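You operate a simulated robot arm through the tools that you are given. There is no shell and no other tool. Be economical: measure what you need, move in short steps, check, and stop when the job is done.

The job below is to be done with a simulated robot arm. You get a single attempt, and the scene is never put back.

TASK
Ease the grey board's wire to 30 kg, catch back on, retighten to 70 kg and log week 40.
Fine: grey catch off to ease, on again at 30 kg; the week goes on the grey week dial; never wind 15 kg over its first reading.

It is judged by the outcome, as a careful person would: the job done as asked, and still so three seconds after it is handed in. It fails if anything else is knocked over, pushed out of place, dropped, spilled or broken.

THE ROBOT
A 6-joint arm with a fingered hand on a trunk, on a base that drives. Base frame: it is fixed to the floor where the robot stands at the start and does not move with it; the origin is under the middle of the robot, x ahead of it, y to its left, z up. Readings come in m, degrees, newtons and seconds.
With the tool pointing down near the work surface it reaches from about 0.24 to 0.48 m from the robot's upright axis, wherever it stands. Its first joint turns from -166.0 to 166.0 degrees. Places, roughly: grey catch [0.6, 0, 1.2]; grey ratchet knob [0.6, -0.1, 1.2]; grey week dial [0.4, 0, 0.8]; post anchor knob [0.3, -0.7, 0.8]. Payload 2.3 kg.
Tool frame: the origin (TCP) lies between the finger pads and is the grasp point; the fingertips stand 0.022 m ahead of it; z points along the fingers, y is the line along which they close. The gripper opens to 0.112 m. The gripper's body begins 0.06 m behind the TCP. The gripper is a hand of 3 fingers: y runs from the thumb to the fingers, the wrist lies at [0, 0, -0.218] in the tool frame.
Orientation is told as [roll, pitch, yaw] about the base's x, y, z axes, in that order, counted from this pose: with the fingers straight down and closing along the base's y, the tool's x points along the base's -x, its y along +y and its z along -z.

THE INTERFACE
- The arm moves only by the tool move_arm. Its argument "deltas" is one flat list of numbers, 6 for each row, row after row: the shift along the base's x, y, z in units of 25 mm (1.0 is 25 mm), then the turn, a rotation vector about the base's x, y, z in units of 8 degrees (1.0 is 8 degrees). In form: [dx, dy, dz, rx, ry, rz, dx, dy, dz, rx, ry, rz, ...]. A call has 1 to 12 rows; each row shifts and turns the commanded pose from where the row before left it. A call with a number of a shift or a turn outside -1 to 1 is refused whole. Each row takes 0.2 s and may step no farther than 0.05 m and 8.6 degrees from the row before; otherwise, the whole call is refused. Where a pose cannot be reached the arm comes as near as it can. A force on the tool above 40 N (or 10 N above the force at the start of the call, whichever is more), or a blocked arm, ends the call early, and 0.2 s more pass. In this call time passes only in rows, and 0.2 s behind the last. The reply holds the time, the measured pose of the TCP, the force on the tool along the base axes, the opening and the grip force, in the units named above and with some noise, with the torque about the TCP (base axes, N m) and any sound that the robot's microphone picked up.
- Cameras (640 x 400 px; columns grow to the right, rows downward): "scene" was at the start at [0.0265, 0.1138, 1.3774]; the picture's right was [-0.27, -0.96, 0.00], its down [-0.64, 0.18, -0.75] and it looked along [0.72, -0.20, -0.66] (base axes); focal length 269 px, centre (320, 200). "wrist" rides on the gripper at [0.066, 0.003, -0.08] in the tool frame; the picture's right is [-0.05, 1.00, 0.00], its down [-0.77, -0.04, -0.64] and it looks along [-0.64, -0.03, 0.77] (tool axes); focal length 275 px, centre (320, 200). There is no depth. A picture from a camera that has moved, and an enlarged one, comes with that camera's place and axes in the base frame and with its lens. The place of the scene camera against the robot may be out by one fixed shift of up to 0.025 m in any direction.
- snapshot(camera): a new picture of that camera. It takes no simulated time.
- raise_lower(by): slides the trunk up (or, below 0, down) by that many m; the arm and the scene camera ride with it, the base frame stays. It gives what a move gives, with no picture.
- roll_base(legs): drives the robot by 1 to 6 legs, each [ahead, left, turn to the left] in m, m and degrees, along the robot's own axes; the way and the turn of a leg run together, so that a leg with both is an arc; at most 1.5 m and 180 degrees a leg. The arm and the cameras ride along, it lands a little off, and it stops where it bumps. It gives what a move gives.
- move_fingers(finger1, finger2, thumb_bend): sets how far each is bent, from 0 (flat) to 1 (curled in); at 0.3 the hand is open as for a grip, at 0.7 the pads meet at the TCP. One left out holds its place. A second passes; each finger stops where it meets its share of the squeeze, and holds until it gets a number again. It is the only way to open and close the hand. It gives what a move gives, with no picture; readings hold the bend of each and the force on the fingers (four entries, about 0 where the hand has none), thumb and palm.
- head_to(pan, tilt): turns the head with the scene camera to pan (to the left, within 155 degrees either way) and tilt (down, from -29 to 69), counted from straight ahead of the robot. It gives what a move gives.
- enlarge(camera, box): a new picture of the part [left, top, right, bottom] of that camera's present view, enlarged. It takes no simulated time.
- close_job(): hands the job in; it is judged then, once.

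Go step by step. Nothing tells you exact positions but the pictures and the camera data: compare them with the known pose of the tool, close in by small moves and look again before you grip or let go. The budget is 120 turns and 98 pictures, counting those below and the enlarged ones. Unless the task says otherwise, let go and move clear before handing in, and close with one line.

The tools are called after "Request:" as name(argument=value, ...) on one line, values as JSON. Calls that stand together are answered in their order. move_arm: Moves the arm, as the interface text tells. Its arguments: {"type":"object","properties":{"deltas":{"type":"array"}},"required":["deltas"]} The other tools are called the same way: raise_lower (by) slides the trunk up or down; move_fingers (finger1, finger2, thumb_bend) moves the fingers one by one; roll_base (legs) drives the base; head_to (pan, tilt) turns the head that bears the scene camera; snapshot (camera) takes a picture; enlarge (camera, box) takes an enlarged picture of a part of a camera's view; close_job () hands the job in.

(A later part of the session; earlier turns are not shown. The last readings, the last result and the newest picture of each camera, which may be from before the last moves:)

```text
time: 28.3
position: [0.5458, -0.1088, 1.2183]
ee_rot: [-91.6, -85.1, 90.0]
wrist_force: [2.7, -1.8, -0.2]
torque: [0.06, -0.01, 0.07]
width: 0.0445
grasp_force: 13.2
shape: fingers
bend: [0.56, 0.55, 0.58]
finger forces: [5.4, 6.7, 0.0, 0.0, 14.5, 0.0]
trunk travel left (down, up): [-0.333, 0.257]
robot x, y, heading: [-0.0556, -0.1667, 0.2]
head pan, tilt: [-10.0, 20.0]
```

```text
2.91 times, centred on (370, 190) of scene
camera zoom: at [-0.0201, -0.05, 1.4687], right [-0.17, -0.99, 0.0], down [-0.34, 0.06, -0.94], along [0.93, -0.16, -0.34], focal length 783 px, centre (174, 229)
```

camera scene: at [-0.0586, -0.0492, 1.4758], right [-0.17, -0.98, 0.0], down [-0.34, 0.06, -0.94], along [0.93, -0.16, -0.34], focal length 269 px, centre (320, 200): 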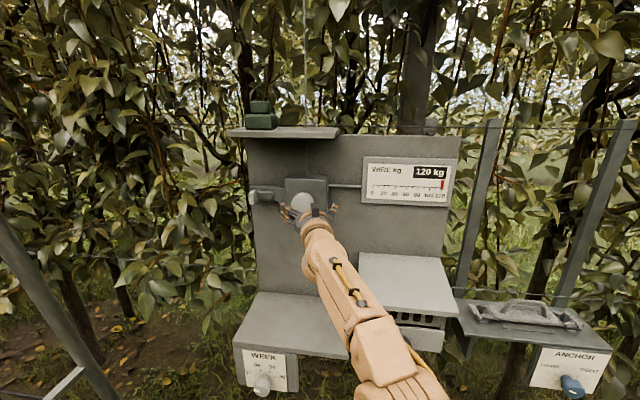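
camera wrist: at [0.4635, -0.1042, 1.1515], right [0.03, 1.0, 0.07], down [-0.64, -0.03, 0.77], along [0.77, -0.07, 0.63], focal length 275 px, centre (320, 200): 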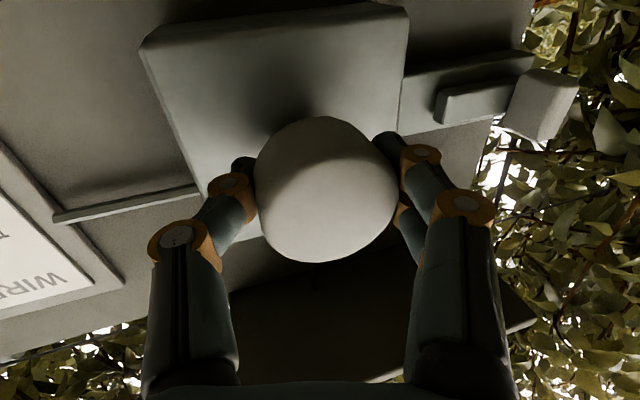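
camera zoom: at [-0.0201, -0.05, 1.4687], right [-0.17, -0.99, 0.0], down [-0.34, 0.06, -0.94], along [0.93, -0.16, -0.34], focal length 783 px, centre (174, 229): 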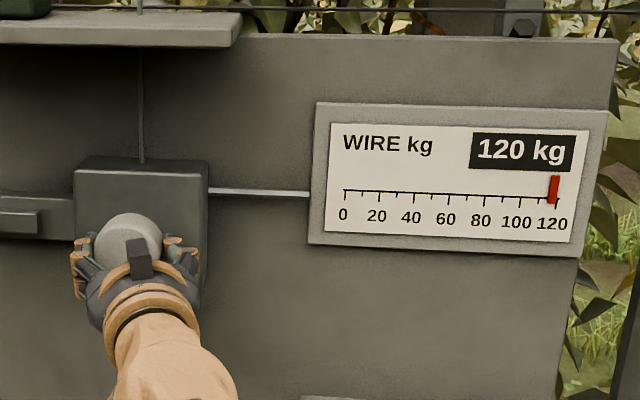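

Turned 6° with no reading change yet. Continuing anticlockwise another 12°.

Request:
move_arm(deltas=[0, 0, 0, -0.75, 0, 0, 0, 0, 0, -0.75, 0, 0])

Request:
enlarge(camera="scene", box=[260, 140, 480, 240])

Request:
snapshot(camera="wrist")

```text
time: 28.9
position: [0.5452, -0.1119, 1.2169]
ee_rot: [-91.6, -73.1, 90.0]
wrist_force: [2.5, -2.5, 0.1]
torque: [0.07, 0.12, 0.13]
width: 0.0447
grasp_force: 13.7
shape: fingers
bend: [0.56, 0.55, 0.58]
finger forces: [5.7, 6.6, 0.0, 0.1, 15.0, 0.1]
trunk travel left (down, up): [-0.333, 0.257]
robot x, y, heading: [-0.0595, -0.1694, 0.2]
head pan, tilt: [-10.0, 20.0]
```

```text
2.91 times, centred on (370, 190) of scene
camera zoom: at [-0.0203, -0.0501, 1.4688], right [-0.17, -0.99, 0.0], down [-0.34, 0.06, -0.94], along [0.93, -0.16, -0.34], focal length 783 px, centre (174, 229)
```

zoom: 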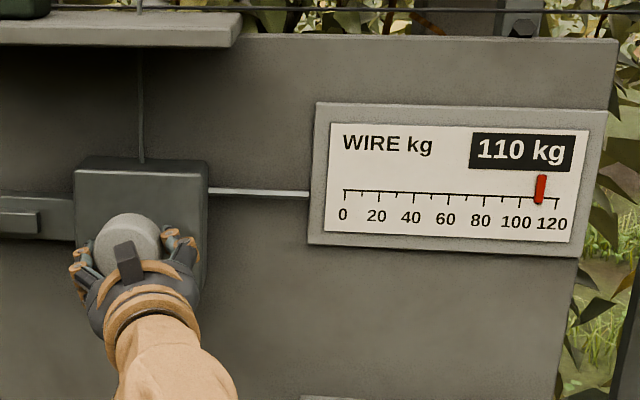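

```text
61 pictures are left
camera wrist: at [0.4634, -0.1254, 1.1522], right [0.03, 0.97, -0.24], down [-0.64, 0.21, 0.74], along [0.77, 0.13, 0.62], focal length 275 px, centre (320, 200)
```

wrist: 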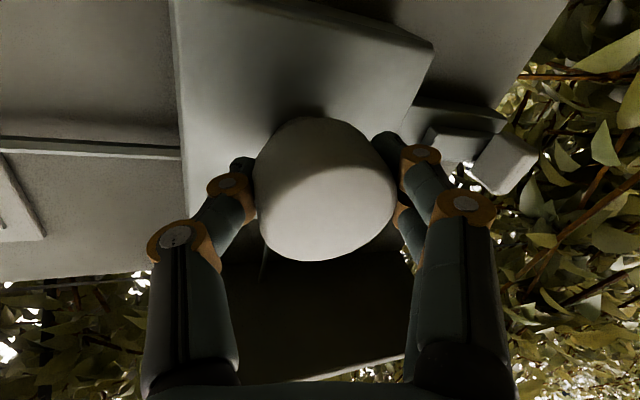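

110 kg: anticlockwise eases, in 10 kg steps. Continuing in measured turns.

Request:
move_arm(deltas=[0, 0, 0, -0.9, 0, 0, 0, 0, 0, -0.9, 0, 0, 0, 0, 0, -0.9, 0, 0, 0, 0, 0, -0.9, 0, 0])

Request:
enlarge(camera="scene", box=[260, 140, 480, 240])

```text
time: 29.9
position: [0.5459, -0.1124, 1.2173]
ee_rot: [-91.6, -44.4, 90.0]
wrist_force: [1.7, -4.7, -3.1]
torque: [0.21, 0.4, 0.23]
width: 0.0447
grasp_force: 15.6
shape: fingers
bend: [0.58, 0.56, 0.58]
finger forces: [6.9, 6.6, 0.0, 0.0, 17.1, 0.0]
trunk travel left (down, up): [-0.333, 0.257]
robot x, y, heading: [-0.0604, -0.1689, 0.1]
head pan, tilt: [-10.0, 20.0]
```

```text
2.91 times, centred on (370, 190) of scene
camera zoom: at [-0.0198, -0.0512, 1.4689], right [-0.17, -0.98, 0.0], down [-0.34, 0.06, -0.94], along [0.93, -0.16, -0.34], focal length 783 px, centre (174, 229)
```

zoom: 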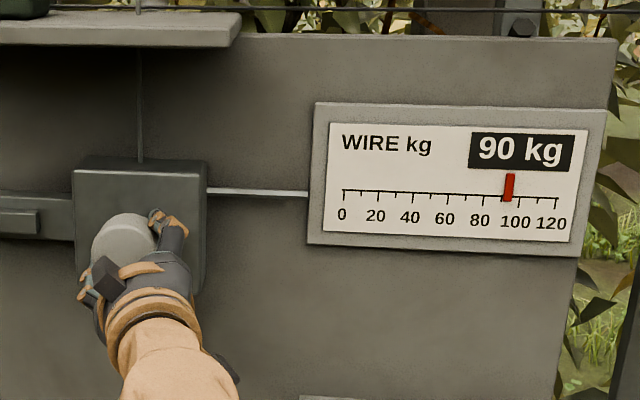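

90 kg after 47° turned (≈15° per 10 kg). Continuing.

Request:
move_arm(deltas=[0, 0, 0, -0.9, 0, 0, 0, 0, 0, -0.9, 0, 0, 0, 0, 0, -0.9, 0, 0, 0, 0, 0, -0.9, 0, 0])

Request:
enlarge(camera="scene", box=[260, 140, 480, 240])

```text
time: 30.9
position: [0.5463, -0.114, 1.2172]
ee_rot: [-91.6, -15.6, 90.0]
wrist_force: [7.5, -7.2, 1.6]
torque: [0.24, 0.44, 0.05]
width: 0.0444
grasp_force: 14.4
shape: fingers
bend: [0.58, 0.57, 0.57]
finger forces: [4.7, 7.0, 0.0, 0.0, 17.7, 0.1]
trunk travel left (down, up): [-0.333, 0.257]
robot x, y, heading: [-0.0579, -0.1681, 0.3]
head pan, tilt: [-10.0, 20.0]
```

```text
2.91 times, centred on (370, 190) of scene
camera zoom: at [-0.0185, -0.0523, 1.469], right [-0.17, -0.98, 0.0], down [-0.34, 0.06, -0.94], along [0.93, -0.16, -0.34], focal length 783 px, centre (174, 229)
```

zoom: 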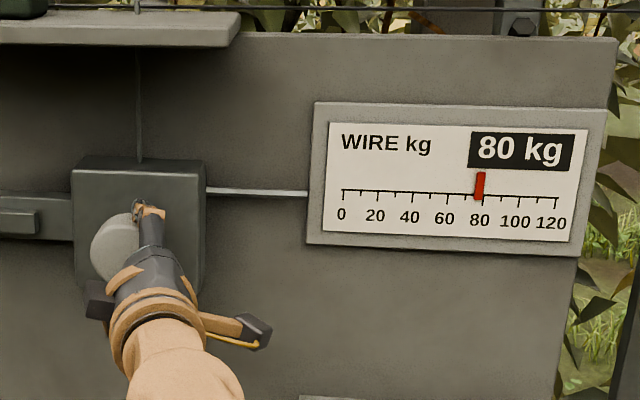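

80 kg after 76°. Continuing in the same direction.

Request:
move_arm(deltas=[0, 0, 0, -0.9, 0, 0, 0, 0, 0, -0.9, 0, 0, 0, 0, 0, -0.9, 0, 0, 0, 0, 0, -0.9, 0, 0])

Request:
enlarge(camera="scene", box=[260, 140, 480, 240])

Request:
snapshot(camera="wrist")

```text
time: 31.9
position: [0.5448, -0.1126, 1.2168]
ee_rot: [-91.6, 13.2, 90.2]
wrist_force: [2.0, -6.3, 2.1]
torque: [0.21, 0.42, -0.13]
width: 0.0446
grasp_force: 14.3
shape: fingers
bend: [0.58, 0.58, 0.57]
finger forces: [5.3, 7.7, 0.0, 0.0, 14.7, 0.0]
trunk travel left (down, up): [-0.333, 0.257]
robot x, y, heading: [-0.0561, -0.1684, -0.0]
head pan, tilt: [-10.0, 20.0]
```

```text
2.91 times, centred on (370, 190) of scene
camera zoom: at [-0.0206, -0.0515, 1.4689], right [-0.17, -0.99, 0.0], down [-0.34, 0.06, -0.94], along [0.93, -0.16, -0.34], focal length 783 px, centre (174, 229)
```

zoom: 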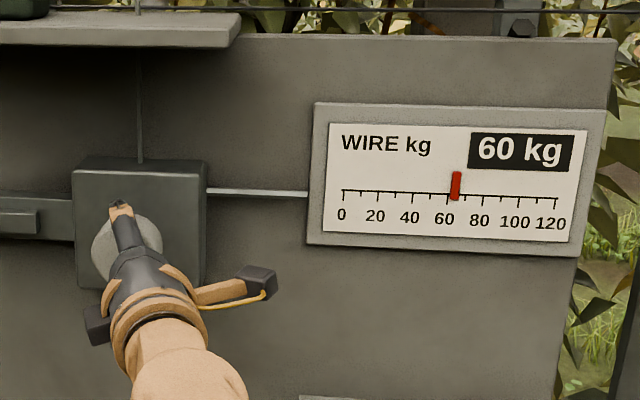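

```text
57 pictures are left
camera wrist: at [0.4637, -0.1785, 1.2273], right [0.03, -0.18, -0.98], down [-0.64, 0.75, -0.16], along [0.77, 0.63, -0.1], focal length 275 px, centre (320, 200)
```

wrist: 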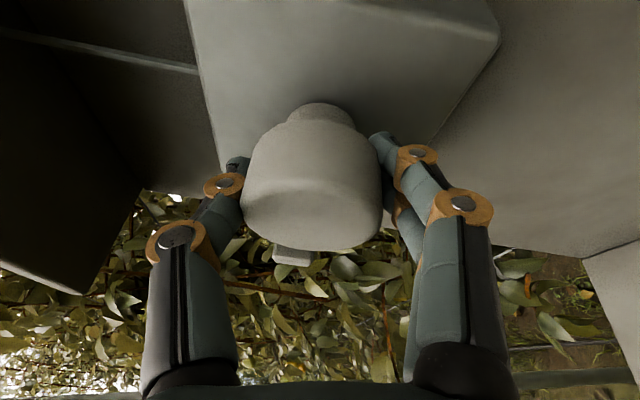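

Reading about 60 kg (105° turned). Continuing with smaller steps.

Request:
move_arm(deltas=[0, 0, 0, -0.9, 0, 0, 0, 0, 0, -0.9, 0, 0, 0, 0, 0, -0.9, 0, 0, 0, 0, 0, -0.9, 0, 0])

Request:
enlarge(camera="scene", box=[360, 150, 470, 220])

```text
time: 32.9
position: [0.5472, -0.1129, 1.2187]
ee_rot: [-91.7, 42.0, 90.0]
wrist_force: [16.2, -4.2, 19.2]
torque: [0.33, 0.5, -0.43]
width: 0.0422
grasp_force: 17.0
shape: fingers
bend: [0.59, 0.58, 0.57]
finger forces: [4.8, 4.8, 0.1, 0.0, 24.5, 0.1]
trunk travel left (down, up): [-0.333, 0.257]
robot x, y, heading: [-0.0566, -0.1723, 0.2]
head pan, tilt: [-10.0, 20.0]
```

```text
5.71 times, centred on (415, 185) of scene
camera zoom: at [-0.0187, -0.0513, 1.469], right [-0.17, -0.98, 0.0], down [-0.34, 0.06, -0.94], along [0.93, -0.16, -0.34], focal length 1538 px, centre (-223, 286)
```

zoom: 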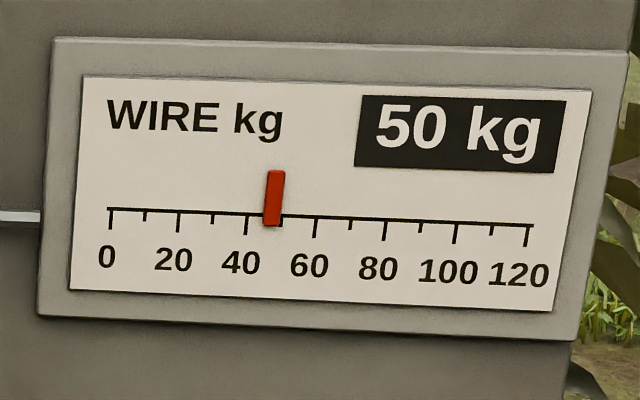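

50 kg; some side force has built up, so I'll release, let the arm settle, and regrip.

Request:
move_fingers(finger1=0.42, finger2=0.42, thumb_bend=0.42)

Request:
snapshot(camera="wrist")

Request:
enlarge(camera="scene", box=[260, 140, 480, 240])

```text
time: 33.9
position: [0.5448, -0.1113, 1.2181]
ee_rot: [-91.5, 42.0, 90.1]
wrist_force: [0.7, 1.0, -0.1]
torque: [0.0, 0.02, 0.01]
width: 0.0773
grasp_force: 0.1
shape: fingers
bend: [0.42, 0.42, 0.42]
finger forces: [0.0, 0.0, 0.0, 0.0, 0.0, 0.1]
trunk travel left (down, up): [-0.333, 0.257]
robot x, y, heading: [-0.056, -0.1688, 0.4]
head pan, tilt: [-10.0, 20.0]
```

```text
55 pictures are left
camera wrist: at [0.4629, -0.1636, 1.2582], right [0.03, -0.63, -0.77], down [-0.64, 0.58, -0.5], along [0.77, 0.51, -0.39], focal length 275 px, centre (320, 200)
```

wrist: 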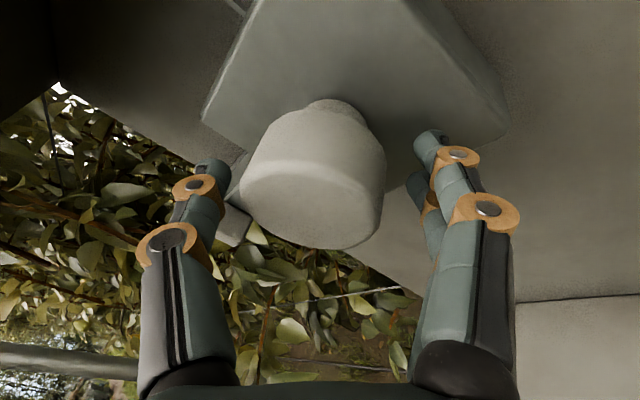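

```text
2.91 times, centred on (370, 190) of scene
camera zoom: at [-0.0212, -0.0491, 1.4687], right [-0.17, -0.99, 0.0], down [-0.34, 0.06, -0.94], along [0.93, -0.16, -0.34], focal length 783 px, centre (174, 229)
```

zoom: 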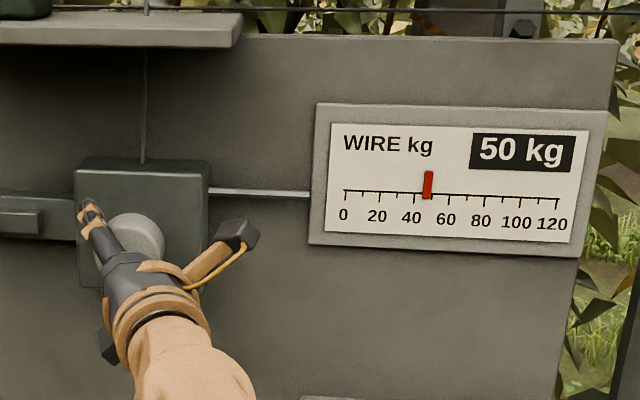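

Holding at 50 kg by itself. Regripping and easing further.

Request:
move_fingers(finger1=0.65, finger2=0.65, thumb_bend=0.65)

Request:
move_arm(deltas=[0, 0, 0, -0.9, 0, 0, 0, 0, 0, -0.9, 0, 0, 0, 0, 0, -0.5, 0, 0])

Request:
enlarge(camera="scene", box=[260, 140, 480, 240])

```text
time: 34.9
position: [0.5448, -0.1106, 1.217]
ee_rot: [-91.6, 42.0, 90.1]
wrist_force: [7.2, 1.8, 8.2]
torque: [0.04, 0.09, -0.15]
width: 0.0448
grasp_force: 15.6
shape: fingers
bend: [0.57, 0.56, 0.58]
finger forces: [6.3, 6.0, 0.0, 0.1, 19.6, 0.1]
trunk travel left (down, up): [-0.333, 0.257]
robot x, y, heading: [-0.0614, -0.1715, 0.1]
head pan, tilt: [-10.0, 20.0]
```

```text
time: 35.7
position: [0.5443, -0.1106, 1.2182]
ee_rot: [-91.5, 60.5, 90.0]
wrist_force: [10.7, -1.2, 12.1]
torque: [0.14, 0.19, -0.35]
width: 0.0451
grasp_force: 15.8
shape: fingers
bend: [0.58, 0.57, 0.57]
finger forces: [6.9, 5.8, 0.1, 0.1, 19.6, 0.0]
trunk travel left (down, up): [-0.333, 0.257]
robot x, y, heading: [-0.0598, -0.1703, 0.5]
head pan, tilt: [-10.0, 20.0]
```

```text
2.91 times, centred on (370, 190) of scene
camera zoom: at [-0.0197, -0.0494, 1.4687], right [-0.17, -0.98, 0.0], down [-0.34, 0.06, -0.94], along [0.93, -0.16, -0.34], focal length 783 px, centre (174, 229)
```

zoom: 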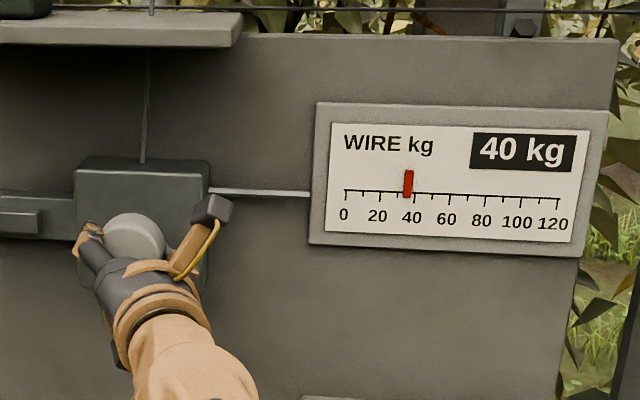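

40 kg shown, pointer about 36–37. Easing another ~9°.

Request:
move_arm(deltas=[0, 0, 0, -0.6, 0, 0, 0, 0, 0, -0.5, 0, 0])

Request:
enlarge(camera="scene", box=[360, 150, 470, 220])

```text
time: 36.3
position: [0.5432, -0.11, 1.2172]
ee_rot: [-92.0, 69.2, 89.7]
wrist_force: [9.3, -0.3, 12.5]
torque: [0.06, -0.02, -0.09]
width: 0.0456
grasp_force: 16.0
shape: fingers
bend: [0.56, 0.57, 0.58]
finger forces: [9.3, 5.9, 0.0, 0.0, 16.7, 0.0]
trunk travel left (down, up): [-0.333, 0.257]
robot x, y, heading: [-0.0569, -0.1678, 0.1]
head pan, tilt: [-10.0, 20.0]
```

```text
5.71 times, centred on (415, 185) of scene
camera zoom: at [-0.02, -0.0496, 1.4687], right [-0.17, -0.99, 0.0], down [-0.34, 0.06, -0.94], along [0.93, -0.16, -0.34], focal length 1538 px, centre (-223, 286)
```

zoom: 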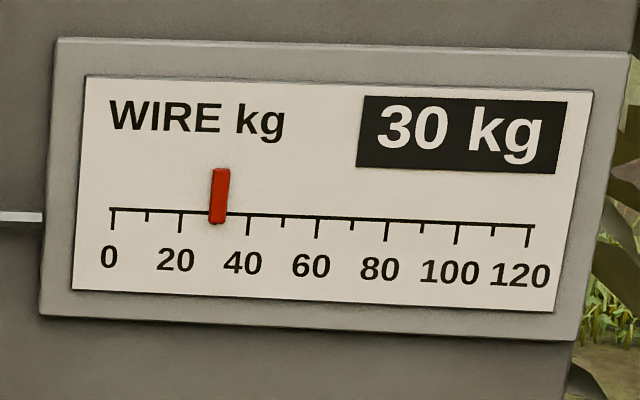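

30 kg exactly (pointer on 30). Releasing the knob, backing off and checking it holds.

Request:
move_fingers(finger1=0.42, finger2=0.42, thumb_bend=0.42)

Request:
roll_base(legs=[[-0.06, 0, 0], [0, 0.145, 0]])

Request:
snapshot(camera="wrist")

Request:
snapshot(camera="scene")

```text
time: 37.3
position: [0.5427, -0.1108, 1.2163]
ee_rot: [-92.1, 69.2, 89.7]
wrist_force: [0.1, -0.7, 0.1]
torque: [-0.03, 0.01, -0.02]
width: 0.0774
grasp_force: 0.1
shape: fingers
bend: [0.42, 0.42, 0.42]
finger forces: [0.0, 0.0, 0.0, 0.1, 0.0, 0.0]
trunk travel left (down, up): [-0.333, 0.257]
robot x, y, heading: [-0.0636, -0.1691, 0.1]
head pan, tilt: [-10.0, 20.0]
```

```text
time: 39.2
position: [0.4827, 0.037, 1.2169]
ee_rot: [-92.0, 69.2, 89.5]
wrist_force: [0.8, 0.1, 1.3]
torque: [-0.02, 0.02, -0.02]
width: 0.0776
grasp_force: 0.2
shape: fingers
bend: [0.42, 0.42, 0.42]
finger forces: [0.0, 0.0, 0.0, 0.0, 0.0, 0.0]
trunk travel left (down, up): [-0.333, 0.257]
robot x, y, heading: [-0.1194, -0.0223, 0.0]
head pan, tilt: [-10.0, 20.0]
```

```text
51 pictures are left
camera wrist: at [0.4015, 0.0079, 1.2767], right [0.03, -0.92, -0.4], down [-0.63, 0.29, -0.72], along [0.77, 0.27, -0.57], focal length 275 px, centre (320, 200)
```

wrist: 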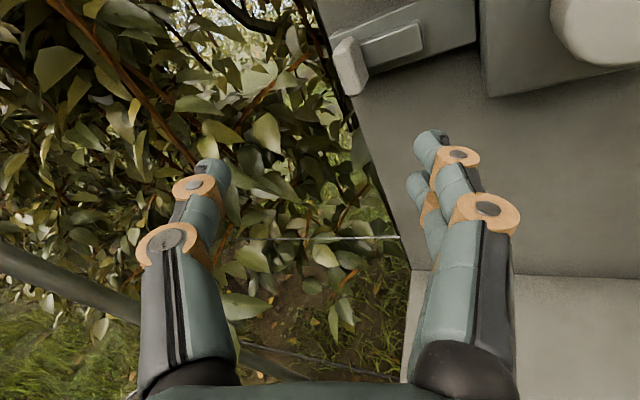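

```text
50 pictures are left
camera scene: at [-0.0805, 0.1001, 1.4686], right [-0.18, -0.98, 0.0], down [-0.34, 0.06, -0.94], along [0.92, -0.17, -0.34], focal length 269 px, centre (320, 200)
```

scene: 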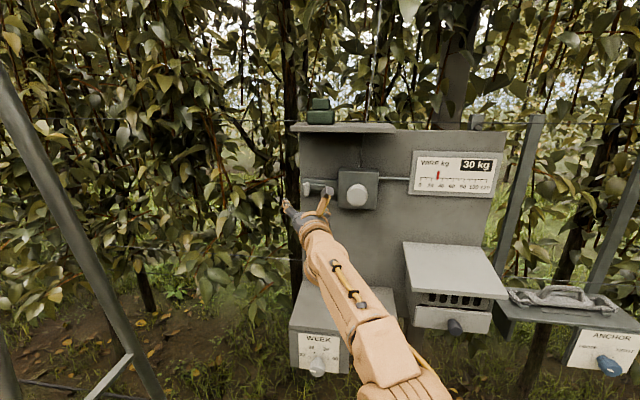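

Gauge holds at 30 kg. Lever (off) sits at y≈0.015–0.02; I'll straddle it again and slide it right.

Request:
move_fingers(finger1=0.5, finger2=0.5, thumb_bend=0.5)

Request:
move_arm(deltas=[0, -0.7, 0, 0, 0, 0])

Request:
roll_base(legs=[[0.065, 0, 0]])

Request:
snapshot(camera="wrist")

```text
time: 40.2
position: [0.4823, 0.0366, 1.2174]
ee_rot: [-92.0, 69.1, 89.4]
wrist_force: [-0.3, 0.0, -0.6]
torque: [-0.03, 0.03, 0.02]
width: 0.0558
grasp_force: 0.0
shape: fingers
bend: [0.5, 0.5, 0.5]
finger forces: [0.0, 0.0, 0.0, 0.1, 0.0, 0.1]
trunk travel left (down, up): [-0.333, 0.257]
robot x, y, heading: [-0.1183, -0.023, -0.4]
head pan, tilt: [-10.0, 20.0]
```

```text
time: 40.6
position: [0.4839, 0.0173, 1.2173]
ee_rot: [-92.1, 69.1, 89.3]
wrist_force: [0.0, -0.4, 0.1]
torque: [0.0, 0.0, 0.0]
width: 0.0558
grasp_force: 0.1
shape: fingers
bend: [0.5, 0.5, 0.5]
finger forces: [0.0, 0.0, 0.0, 0.1, 0.0, 0.0]
trunk travel left (down, up): [-0.333, 0.257]
robot x, y, heading: [-0.1184, -0.0212, -0.2]
head pan, tilt: [-10.0, 20.0]
```

```text
time: 41.6
position: [0.5488, 0.0166, 1.2162]
ee_rot: [-91.9, 69.1, 89.4]
wrist_force: [0.7, -0.4, 0.1]
torque: [0.01, -0.03, 0.02]
width: 0.0557
grasp_force: 0.0
shape: fingers
bend: [0.5, 0.5, 0.5]
finger forces: [0.0, 0.0, 0.1, 0.1, 0.0, 0.0]
trunk travel left (down, up): [-0.333, 0.257]
robot x, y, heading: [-0.0533, -0.0196, -0.3]
head pan, tilt: [-10.0, 20.0]
```

```text
49 pictures are left
camera wrist: at [0.468, -0.0121, 1.2753], right [0.02, -0.92, -0.4], down [-0.63, 0.29, -0.72], along [0.77, 0.27, -0.57], focal length 275 px, centre (320, 200)
```

wrist: 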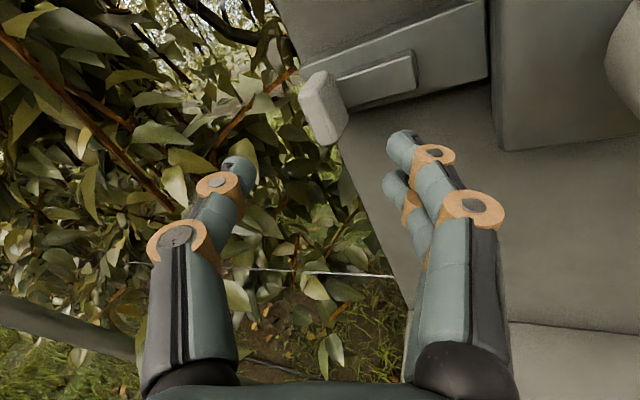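

Lever is centred between thumb and fingers. Driving in 4 cm more.

Request:
roll_base(legs=[[0.04, 0, 0]])

Request:
snapshot(camera="wrist")

```text
time: 42.5
position: [0.5909, 0.0148, 1.2162]
ee_rot: [-92.0, 69.1, 89.3]
wrist_force: [0.1, -0.7, -0.2]
torque: [-0.05, -0.01, 0.0]
width: 0.0557
grasp_force: 0.0
shape: fingers
bend: [0.5, 0.5, 0.5]
finger forces: [0.1, 0.0, 0.1, 0.0, 0.0, 0.1]
trunk travel left (down, up): [-0.333, 0.257]
robot x, y, heading: [-0.0132, -0.0188, -0.2]
head pan, tilt: [-10.0, 20.0]
```

```text
48 pictures are left
camera wrist: at [0.5091, -0.0122, 1.2752], right [0.02, -0.92, -0.4], down [-0.63, 0.29, -0.72], along [0.77, 0.27, -0.57], focal length 275 px, centre (320, 200)
```

wrist: 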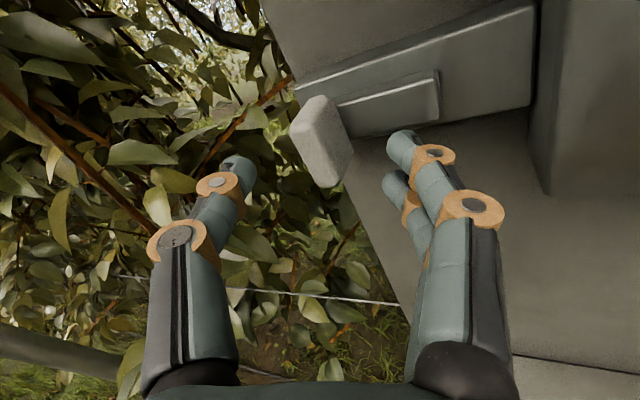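

Lever sits between thumb and fingers. Narrowing and sliding right.

Request:
move_fingers(finger1=0.58, finger2=0.58, thumb_bend=0.58)

Request:
move_arm(deltas=[0, -0.4, 0, 0, 0, 0, 0, -0.4, 0, 0, 0, 0, 0, -0.4, 0, 0, 0, 0, 0, -0.3, 0, 0, 0, 0])

Request:
snapshot(camera="wrist")

```text
time: 43.5
position: [0.59, 0.0149, 1.216]
ee_rot: [-92.0, 69.2, 89.2]
wrist_force: [-0.2, -0.1, -0.8]
torque: [-0.01, -0.02, 0.0]
width: 0.036
grasp_force: 0.0
shape: fingers
bend: [0.57, 0.57, 0.57]
finger forces: [0.0, 0.0, 0.0, 0.0, 0.0, 0.0]
trunk travel left (down, up): [-0.333, 0.257]
robot x, y, heading: [-0.0143, -0.0238, 0.0]
head pan, tilt: [-10.0, 20.0]
```

```text
time: 44.5
position: [0.5849, -0.0196, 1.2181]
ee_rot: [-92.7, 69.2, 88.9]
wrist_force: [-16.6, 5.0, -6.1]
torque: [-0.19, -0.08, 0.58]
width: 0.0396
grasp_force: 8.7
shape: fingers
bend: [0.57, 0.57, 0.57]
finger forces: [0.1, 0.0, 0.0, 0.1, 17.3, 0.0]
out of reach, approached as far as the arm can: row 3
trunk travel left (down, up): [-0.333, 0.257]
robot x, y, heading: [-0.0132, -0.0207, -0.2]
head pan, tilt: [-10.0, 20.0]
```

```text
47 pictures are left
camera wrist: at [0.5043, -0.0473, 1.2777], right [0.03, -0.92, -0.4], down [-0.63, 0.29, -0.72], along [0.78, 0.27, -0.57], focal length 275 px, centre (320, 200)
```

wrist: 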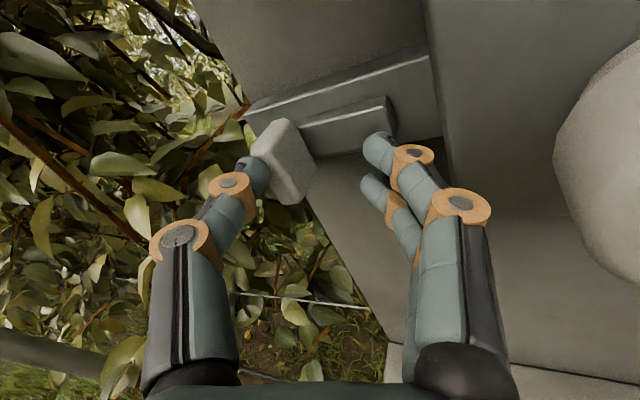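

The thumb tip is pressing forward too deep. Easing back 5 mm and continuing the push.

Request:
move_arm(deltas=[-0.25, 0, 0, 0, 0, 0, 0, -0.4, 0, 0, 0, 0, 0, -0.4, 0, 0, 0, 0])

Request:
snapshot(camera="wrist")

```text
time: 45.3
position: [0.5801, -0.0371, 1.2181]
ee_rot: [-92.5, 69.5, 89.0]
wrist_force: [-15.2, 12.3, -6.3]
torque: [-0.1, -0.06, 0.39]
width: 0.0384
grasp_force: 10.8
shape: fingers
bend: [0.57, 0.57, 0.56]
finger forces: [5.2, 0.0, 0.1, 0.0, 16.2, 0.1]
trunk travel left (down, up): [-0.333, 0.257]
robot x, y, heading: [-0.0124, -0.021, -0.2]
head pan, tilt: [-10.0, 20.0]
```

```text
46 pictures are left
camera wrist: at [0.4987, -0.0652, 1.2776], right [0.03, -0.92, -0.4], down [-0.63, 0.29, -0.72], along [0.77, 0.27, -0.57], focal length 275 px, centre (320, 200)
```

wrist: 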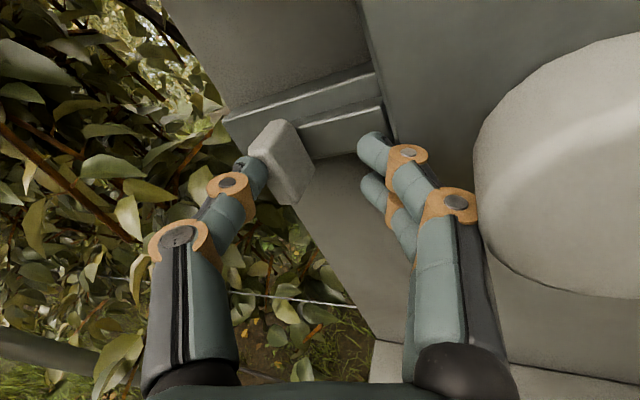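

Bolt is nearly home; a finger is touching the box. Tucking the fingers toward the lever, then checking the picture.

Request:
move_fingers(finger1=0.66, finger2=0.66)

Request:
move_arm(deltas=[0, -0.3, 0, 0, 0, 0])

Request:
snapshot(camera="wrist")

Request:
enlarge(camera="scene", box=[270, 140, 430, 240])

```text
time: 46.3
position: [0.5807, -0.0384, 1.2184]
ee_rot: [-92.5, 69.3, 88.9]
wrist_force: [-16.2, 8.0, -7.6]
torque: [-0.32, 0.0, 0.6]
width: 0.0299
grasp_force: 9.5
shape: fingers
bend: [0.66, 0.66, 0.56]
finger forces: [0.0, 0.1, 0.0, 0.0, 18.7, 0.1]
trunk travel left (down, up): [-0.333, 0.257]
robot x, y, heading: [-0.0149, -0.0233, -0.0]
head pan, tilt: [-10.0, 20.0]
```

```text
time: 46.7
position: [0.5804, -0.0401, 1.218]
ee_rot: [-92.2, 69.5, 89.1]
wrist_force: [-16.1, 20.1, -12.8]
torque: [-0.33, -0.01, 0.23]
width: 0.0274
grasp_force: 15.5
shape: fingers
bend: [0.66, 0.66, 0.55]
finger forces: [10.7, 0.1, 0.0, 0.0, 19.8, 0.0]
trunk travel left (down, up): [-0.333, 0.257]
robot x, y, heading: [-0.0151, -0.0202, -0.1]
head pan, tilt: [-10.0, 20.0]
```

```text
45 pictures are left
camera wrist: at [0.4987, -0.0686, 1.2777], right [0.03, -0.92, -0.39], down [-0.63, 0.29, -0.72], along [0.77, 0.27, -0.57], focal length 275 px, centre (320, 200)
```

wrist: 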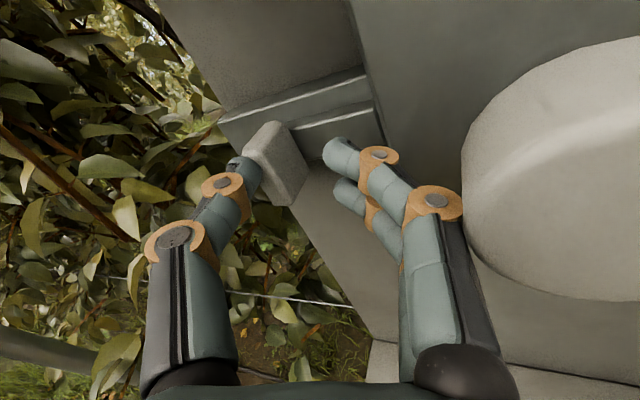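

```text
4.00 times, centred on (350, 190) of scene
camera zoom: at [0.0208, 0.1062, 1.468], right [-0.18, -0.98, 0.01], down [-0.33, 0.06, -0.94], along [0.93, -0.17, -0.34], focal length 1076 px, centre (200, 240)
```

zoom: 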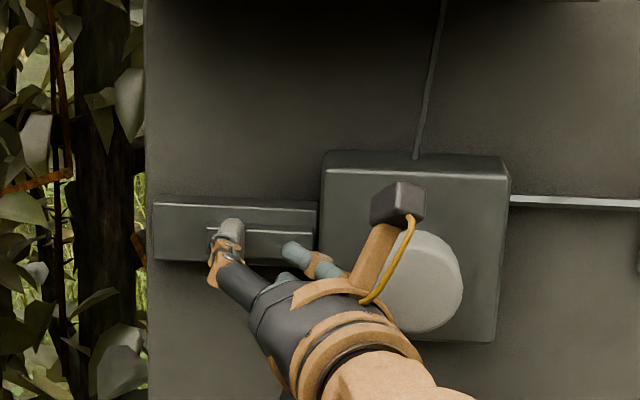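

The bolt looks home (same position on its plate as at the start). Unloading slightly and backing out to verify.

Request:
move_arm(deltas=[-0.3, 0.15, 0, 0, 0, 0])

Request:
roll_base(legs=[[-0.09, 0, 0], [0, -0.073, 0]])

Request:
snapshot(camera="scene")

Request:
snapshot(camera="wrist")

```text
time: 47.1
position: [0.5765, -0.0407, 1.2173]
ee_rot: [-92.0, 69.3, 89.3]
wrist_force: [3.5, 12.7, -2.5]
torque: [0.08, -0.14, 0.03]
width: 0.022
grasp_force: 6.5
shape: fingers
bend: [0.66, 0.66, 0.56]
finger forces: [11.0, 0.0, 0.0, 0.0, 2.7, 0.1]
trunk travel left (down, up): [-0.333, 0.257]
robot x, y, heading: [-0.013, -0.0218, -0.1]
head pan, tilt: [-10.0, 20.0]
```

```text
time: 48.8
position: [0.4851, -0.1191, 1.2166]
ee_rot: [-92.0, 69.1, 89.3]
wrist_force: [-0.9, 0.0, 0.0]
torque: [0.0, 0.03, 0.0]
width: 0.0236
grasp_force: 0.0
shape: fingers
bend: [0.66, 0.66, 0.57]
finger forces: [0.0, 0.0, 0.0, 0.0, 0.1, 0.1]
trunk travel left (down, up): [-0.333, 0.257]
robot x, y, heading: [-0.1039, -0.0961, -0.1]
head pan, tilt: [-10.0, 20.0]
```

```text
43 pictures are left
camera scene: at [-0.0651, 0.0246, 1.4688], right [-0.18, -0.98, 0.0], down [-0.34, 0.06, -0.94], along [0.92, -0.17, -0.34], focal length 269 px, centre (320, 200)
```

scene: 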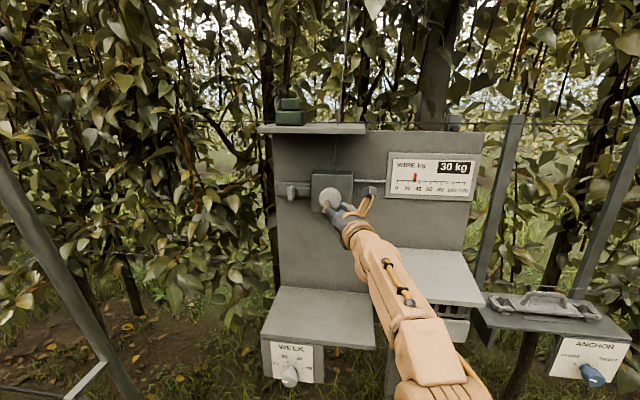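

```text
42 pictures are left
camera wrist: at [0.4038, -0.1472, 1.2763], right [0.02, -0.92, -0.4], down [-0.63, 0.3, -0.72], along [0.77, 0.27, -0.57], focal length 275 px, centre (320, 200)
```

wrist: 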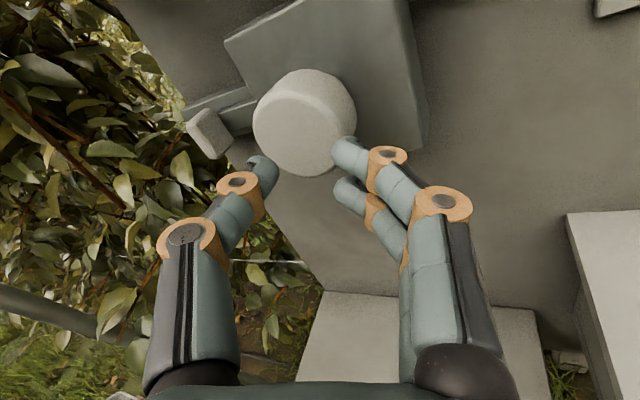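

Verifying the catch position and glancing at the anchor label.

Request:
enlarge(camera="scene", box=[265, 160, 361, 220])

Request:
enlarge(camera="scene", box=[540, 325, 640, 395])

```text
6.67 times, centred on (313, 190) of scene
camera zoom: at [-0.0651, 0.0246, 1.4688], right [-0.18, -0.98, 0.0], down [-0.34, 0.06, -0.94], along [0.92, -0.17, -0.34], focal length 1794 px, centre (367, 267)
```

zoom: 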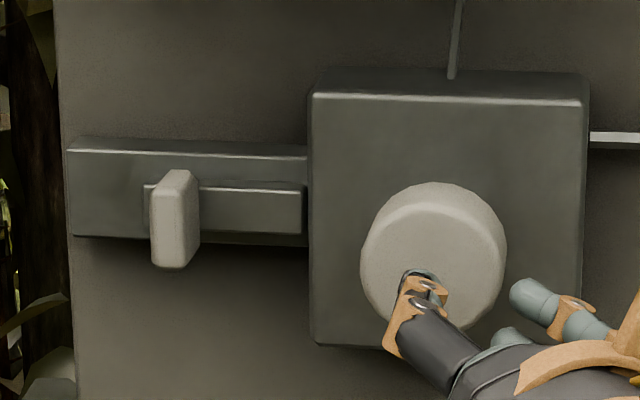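

```text
5.71 times, centred on (590, 360) of scene
camera zoom: at [-0.0651, 0.0246, 1.4688], right [-0.18, -0.98, 0.0], down [-0.34, 0.06, -0.94], along [0.92, -0.17, -0.34], focal length 1538 px, centre (-1223, -714)
```

zoom: 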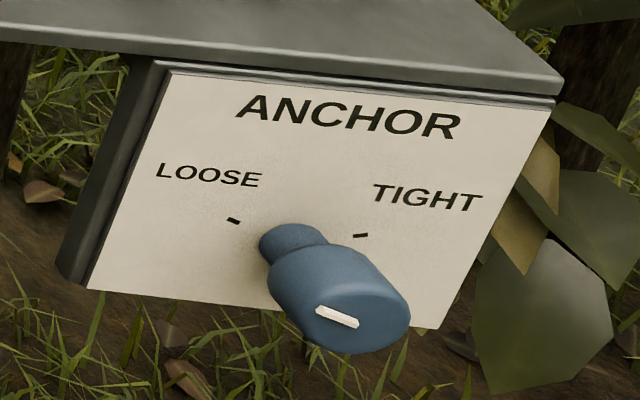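

Catch is on, gauge 30 kg. Now regripping the knob to retighten.

Request:
move_fingers(finger1=0.42, finger2=0.42, thumb_bend=0.42)

Request:
move_arm(deltas=[0, 0.32, 0.03, 0, 0, 0])

Request:
roll_base(legs=[[0.06, 0, 0]])

Request:
snapshot(camera="wrist")

```text
time: 49.8
position: [0.4855, -0.1174, 1.2177]
ee_rot: [-92.0, 69.3, 89.2]
wrist_force: [-0.1, -0.3, -0.2]
torque: [0.0, -0.01, 0.03]
width: 0.0772
grasp_force: 0.0
shape: fingers
bend: [0.42, 0.42, 0.42]
finger forces: [0.1, 0.0, 0.0, 0.1, 0.1, 0.0]
trunk travel left (down, up): [-0.333, 0.257]
robot x, y, heading: [-0.1029, -0.0914, -0.2]
head pan, tilt: [-10.0, 20.0]
```

```text
time: 50.2
position: [0.4856, -0.1102, 1.2187]
ee_rot: [-92.0, 69.1, 89.3]
wrist_force: [-1.3, -1.0, -0.6]
torque: [-0.01, -0.04, -0.01]
width: 0.0775
grasp_force: 0.1
shape: fingers
bend: [0.42, 0.42, 0.42]
finger forces: [0.1, 0.0, 0.0, 0.0, 0.0, 0.1]
trunk travel left (down, up): [-0.333, 0.257]
robot x, y, heading: [-0.103, -0.0919, -0.2]
head pan, tilt: [-10.0, 20.0]
```

```text
time: 51.2
position: [0.5443, -0.1091, 1.2182]
ee_rot: [-92.0, 69.2, 89.4]
wrist_force: [0.9, 0.2, 0.1]
torque: [-0.01, -0.01, 0.05]
width: 0.0779
grasp_force: 0.1
shape: fingers
bend: [0.42, 0.42, 0.42]
finger forces: [0.1, 0.0, 0.0, 0.0, 0.0, 0.0]
trunk travel left (down, up): [-0.333, 0.257]
robot x, y, heading: [-0.0439, -0.0939, -0.5]
head pan, tilt: [-10.0, 20.0]
```

```text
39 pictures are left
camera wrist: at [0.4624, -0.1376, 1.2772], right [0.02, -0.92, -0.4], down [-0.63, 0.3, -0.72], along [0.77, 0.27, -0.57], focal length 275 px, centre (320, 200)
```

wrist: 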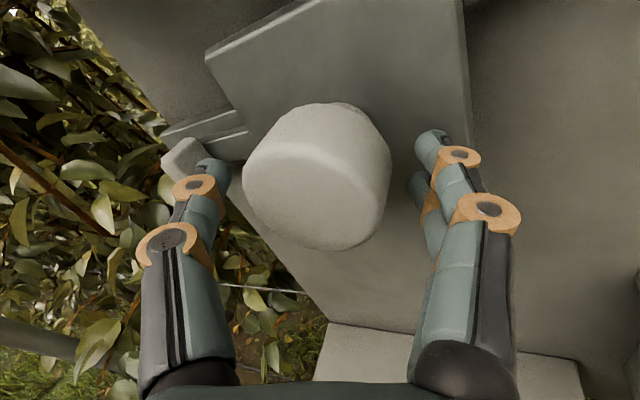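

Well centred. Gripping and turning clockwise about 30°, then reading.

Request:
move_fingers(finger1=0.65, finger2=0.65, thumb_bend=0.65)

Request:
move_arm(deltas=[0, 0, 0, 0.9, 0, 0, 0, 0, 0, 0.9, 0, 0, 0, 0, 0, 0.9, 0, 0, 0, 0, 0, 0.9, 0, 0])

Request:
enlarge(camera="scene", box=[270, 130, 490, 230])

```text
time: 52.2
position: [0.5437, -0.1083, 1.2172]
ee_rot: [-92.0, 69.2, 89.2]
wrist_force: [3.8, 1.8, 5.1]
torque: [-0.02, -0.03, -0.05]
width: 0.045
grasp_force: 15.9
shape: fingers
bend: [0.56, 0.56, 0.58]
finger forces: [7.7, 6.8, 0.0, 0.1, 16.7, 0.0]
trunk travel left (down, up): [-0.333, 0.257]
robot x, y, heading: [-0.048, -0.0982, -0.1]
head pan, tilt: [-10.0, 20.0]
```

```text
time: 53.2
position: [0.545, -0.109, 1.2184]
ee_rot: [-91.5, 40.3, 89.7]
wrist_force: [8.0, 1.1, 7.5]
torque: [-0.17, -0.4, 0.19]
width: 0.0448
grasp_force: 17.9
shape: fingers
bend: [0.56, 0.55, 0.6]
finger forces: [11.0, 8.6, 0.0, 0.1, 16.8, 0.0]
trunk travel left (down, up): [-0.333, 0.257]
robot x, y, heading: [-0.0448, -0.0952, -0.4]
head pan, tilt: [-10.0, 20.0]
```

```text
2.91 times, centred on (380, 180) of scene
camera zoom: at [-0.0057, 0.0258, 1.4687], right [-0.18, -0.98, 0.0], down [-0.34, 0.06, -0.94], along [0.92, -0.17, -0.34], focal length 783 px, centre (146, 258)
```

zoom: 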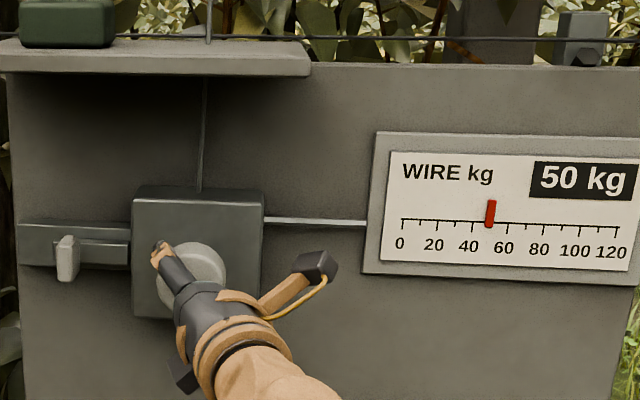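

50 kg with the catch on. Another ~24°, then fine-tune.

Request:
move_arm(deltas=[0, 0, 0, 0.8, 0, 0, 0, 0, 0, 0.8, 0, 0, 0, 0, 0, 0.8, 0, 0, 0, 0, 0, 0.6, 0, 0])

Request:
enlarge(camera="scene", box=[395, 160, 505, 230])

```text
time: 54.2
position: [0.5448, -0.1099, 1.2172]
ee_rot: [-91.3, 16.2, 89.8]
wrist_force: [6.9, 4.6, 5.0]
torque: [-0.27, -0.54, 0.17]
width: 0.0445
grasp_force: 17.0
shape: fingers
bend: [0.55, 0.55, 0.6]
finger forces: [11.5, 6.5, 0.1, 0.0, 16.6, 0.1]
trunk travel left (down, up): [-0.333, 0.257]
robot x, y, heading: [-0.0446, -0.0952, -0.3]
head pan, tilt: [-10.0, 20.0]
```

```text
5.71 times, centred on (450, 195) of scene
camera zoom: at [-0.0058, 0.0272, 1.4685], right [-0.18, -0.98, 0.0], down [-0.34, 0.06, -0.94], along [0.92, -0.17, -0.34], focal length 1538 px, centre (-423, 229)
```

zoom: 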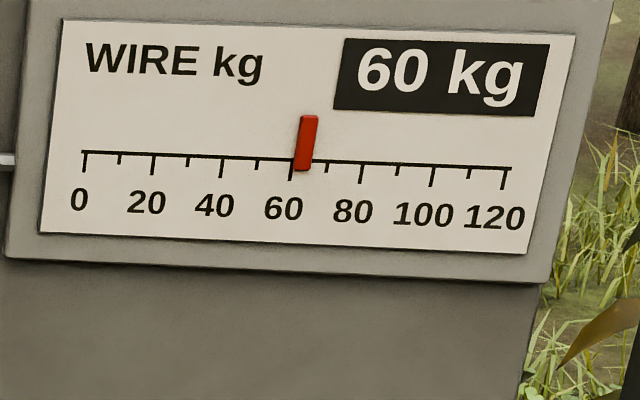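

Pointer ≈63.5. About 10° more.

Request:
move_arm(deltas=[0, 0, 0, 0.7, 0, 0, 0, 0, 0, 0.6, 0, 0])

Request:
enlarge(camera="scene", box=[395, 160, 505, 230])

```text
time: 54.8
position: [0.5452, -0.1081, 1.2179]
ee_rot: [-91.3, 5.9, 89.8]
wrist_force: [5.1, 5.0, 3.7]
torque: [-0.28, -0.55, 0.16]
width: 0.0444
grasp_force: 16.2
shape: fingers
bend: [0.54, 0.56, 0.6]
finger forces: [10.9, 5.3, 0.1, 0.1, 15.4, 0.0]
trunk travel left (down, up): [-0.333, 0.257]
robot x, y, heading: [-0.049, -0.0923, -0.3]
head pan, tilt: [-10.0, 20.0]
```

```text
5.71 times, centred on (450, 195) of scene
camera zoom: at [-0.0062, 0.0271, 1.4685], right [-0.18, -0.98, 0.0], down [-0.34, 0.06, -0.94], along [0.92, -0.17, -0.34], focal length 1538 px, centre (-423, 229)
```

zoom: 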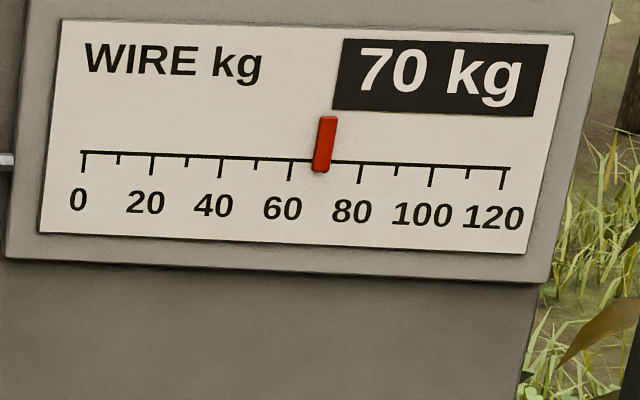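

Shows 70 kg, pointer just under 70. Releasing to see where it settles.

Request:
move_fingers(finger1=0.42, finger2=0.42, thumb_bend=0.42)

Request:
enlarge(camera="scene", box=[395, 160, 505, 230])

```text
time: 55.8
position: [0.544, -0.1089, 1.2172]
ee_rot: [-91.3, 5.9, 89.7]
wrist_force: [-0.5, -0.2, -0.7]
torque: [0.0, -0.02, 0.03]
width: 0.0772
grasp_force: 0.1
shape: fingers
bend: [0.42, 0.42, 0.42]
finger forces: [0.1, 0.0, 0.0, 0.0, 0.1, 0.0]
trunk travel left (down, up): [-0.333, 0.257]
robot x, y, heading: [-0.0456, -0.0944, -0.6]
head pan, tilt: [-10.0, 20.0]
```

```text
5.71 times, centred on (450, 195) of scene
camera zoom: at [-0.0072, 0.0254, 1.4687], right [-0.18, -0.98, 0.0], down [-0.34, 0.06, -0.94], along [0.92, -0.17, -0.34], focal length 1538 px, centre (-423, 229)
```

zoom: 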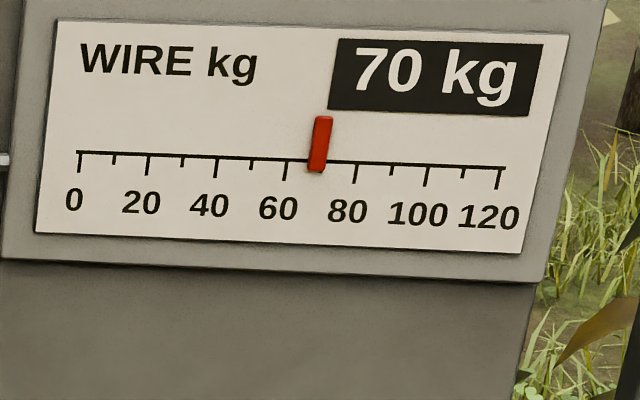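

Steady at 70 kg. Now backing off and rolling the hand so its camera is on top, then I'll look behind before reversing further toward the week dial.

Request:
roll_base(legs=[[-0.08, 0, 0]])

Request:
move_arm(deltas=[0, 0, 0, -0.9, 0, 0, 0, 0, 0, -0.9, 0, 0, 0, 0, 0, -0.9, 0, 0, 0, 0, 0, -0.9, 0, 0, 0, 0, 0, -0.9, 0, 0, 0, 0, 0, -0.9, 0, 0, 0, 0, 0, -0.9, 0, 0, 0, 0, 0, -0.9, 0, 0])

Request:
head_to(pan=150, tilt=45)

Request:
snapshot(camera="scene")

```text
time: 56.8
position: [0.4629, -0.108, 1.2176]
ee_rot: [-91.4, 5.8, 89.9]
wrist_force: [0.0, 0.8, 0.0]
torque: [-0.01, 0.0, -0.01]
width: 0.0776
grasp_force: 0.1
shape: fingers
bend: [0.42, 0.42, 0.42]
finger forces: [0.1, 0.1, 0.0, 0.0, 0.1, 0.0]
trunk travel left (down, up): [-0.333, 0.257]
robot x, y, heading: [-0.1237, -0.0976, -0.1]
head pan, tilt: [-10.0, 20.0]
```

```text
time: 58.6
position: [0.4645, -0.1077, 1.2184]
ee_rot: [-91.7, 63.7, 89.6]
wrist_force: [1.2, -0.2, 0.1]
torque: [0.0, -0.02, 0.0]
width: 0.0773
grasp_force: 0.2
shape: fingers
bend: [0.42, 0.42, 0.42]
finger forces: [0.0, 0.0, 0.0, 0.0, 0.0, 0.0]
trunk travel left (down, up): [-0.333, 0.257]
robot x, y, heading: [-0.1271, -0.0946, -0.1]
head pan, tilt: [-10.0, 20.0]
```

```text
time: 61.1
position: [0.4628, -0.1078, 1.2181]
ee_rot: [-91.7, 63.5, 89.5]
wrist_force: [0.0, 0.4, 0.1]
torque: [0.01, 0.02, 0.02]
width: 0.0777
grasp_force: 0.1
shape: fingers
bend: [0.42, 0.42, 0.42]
finger forces: [0.1, 0.1, 0.1, 0.0, 0.0, 0.1]
trunk travel left (down, up): [-0.333, 0.257]
robot x, y, heading: [-0.1287, -0.0936, -0.4]
head pan, tilt: [150.0, 45.0]
```

```text
34 pictures are left
camera scene: at [-0.2494, 0.0834, 1.43], right [0.5, 0.86, 0.0], down [0.61, -0.36, -0.71], along [-0.61, 0.36, -0.71], focal length 269 px, centre (320, 200)
```

scene: 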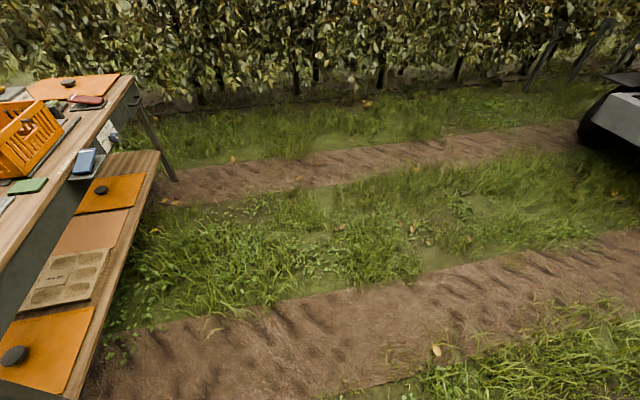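

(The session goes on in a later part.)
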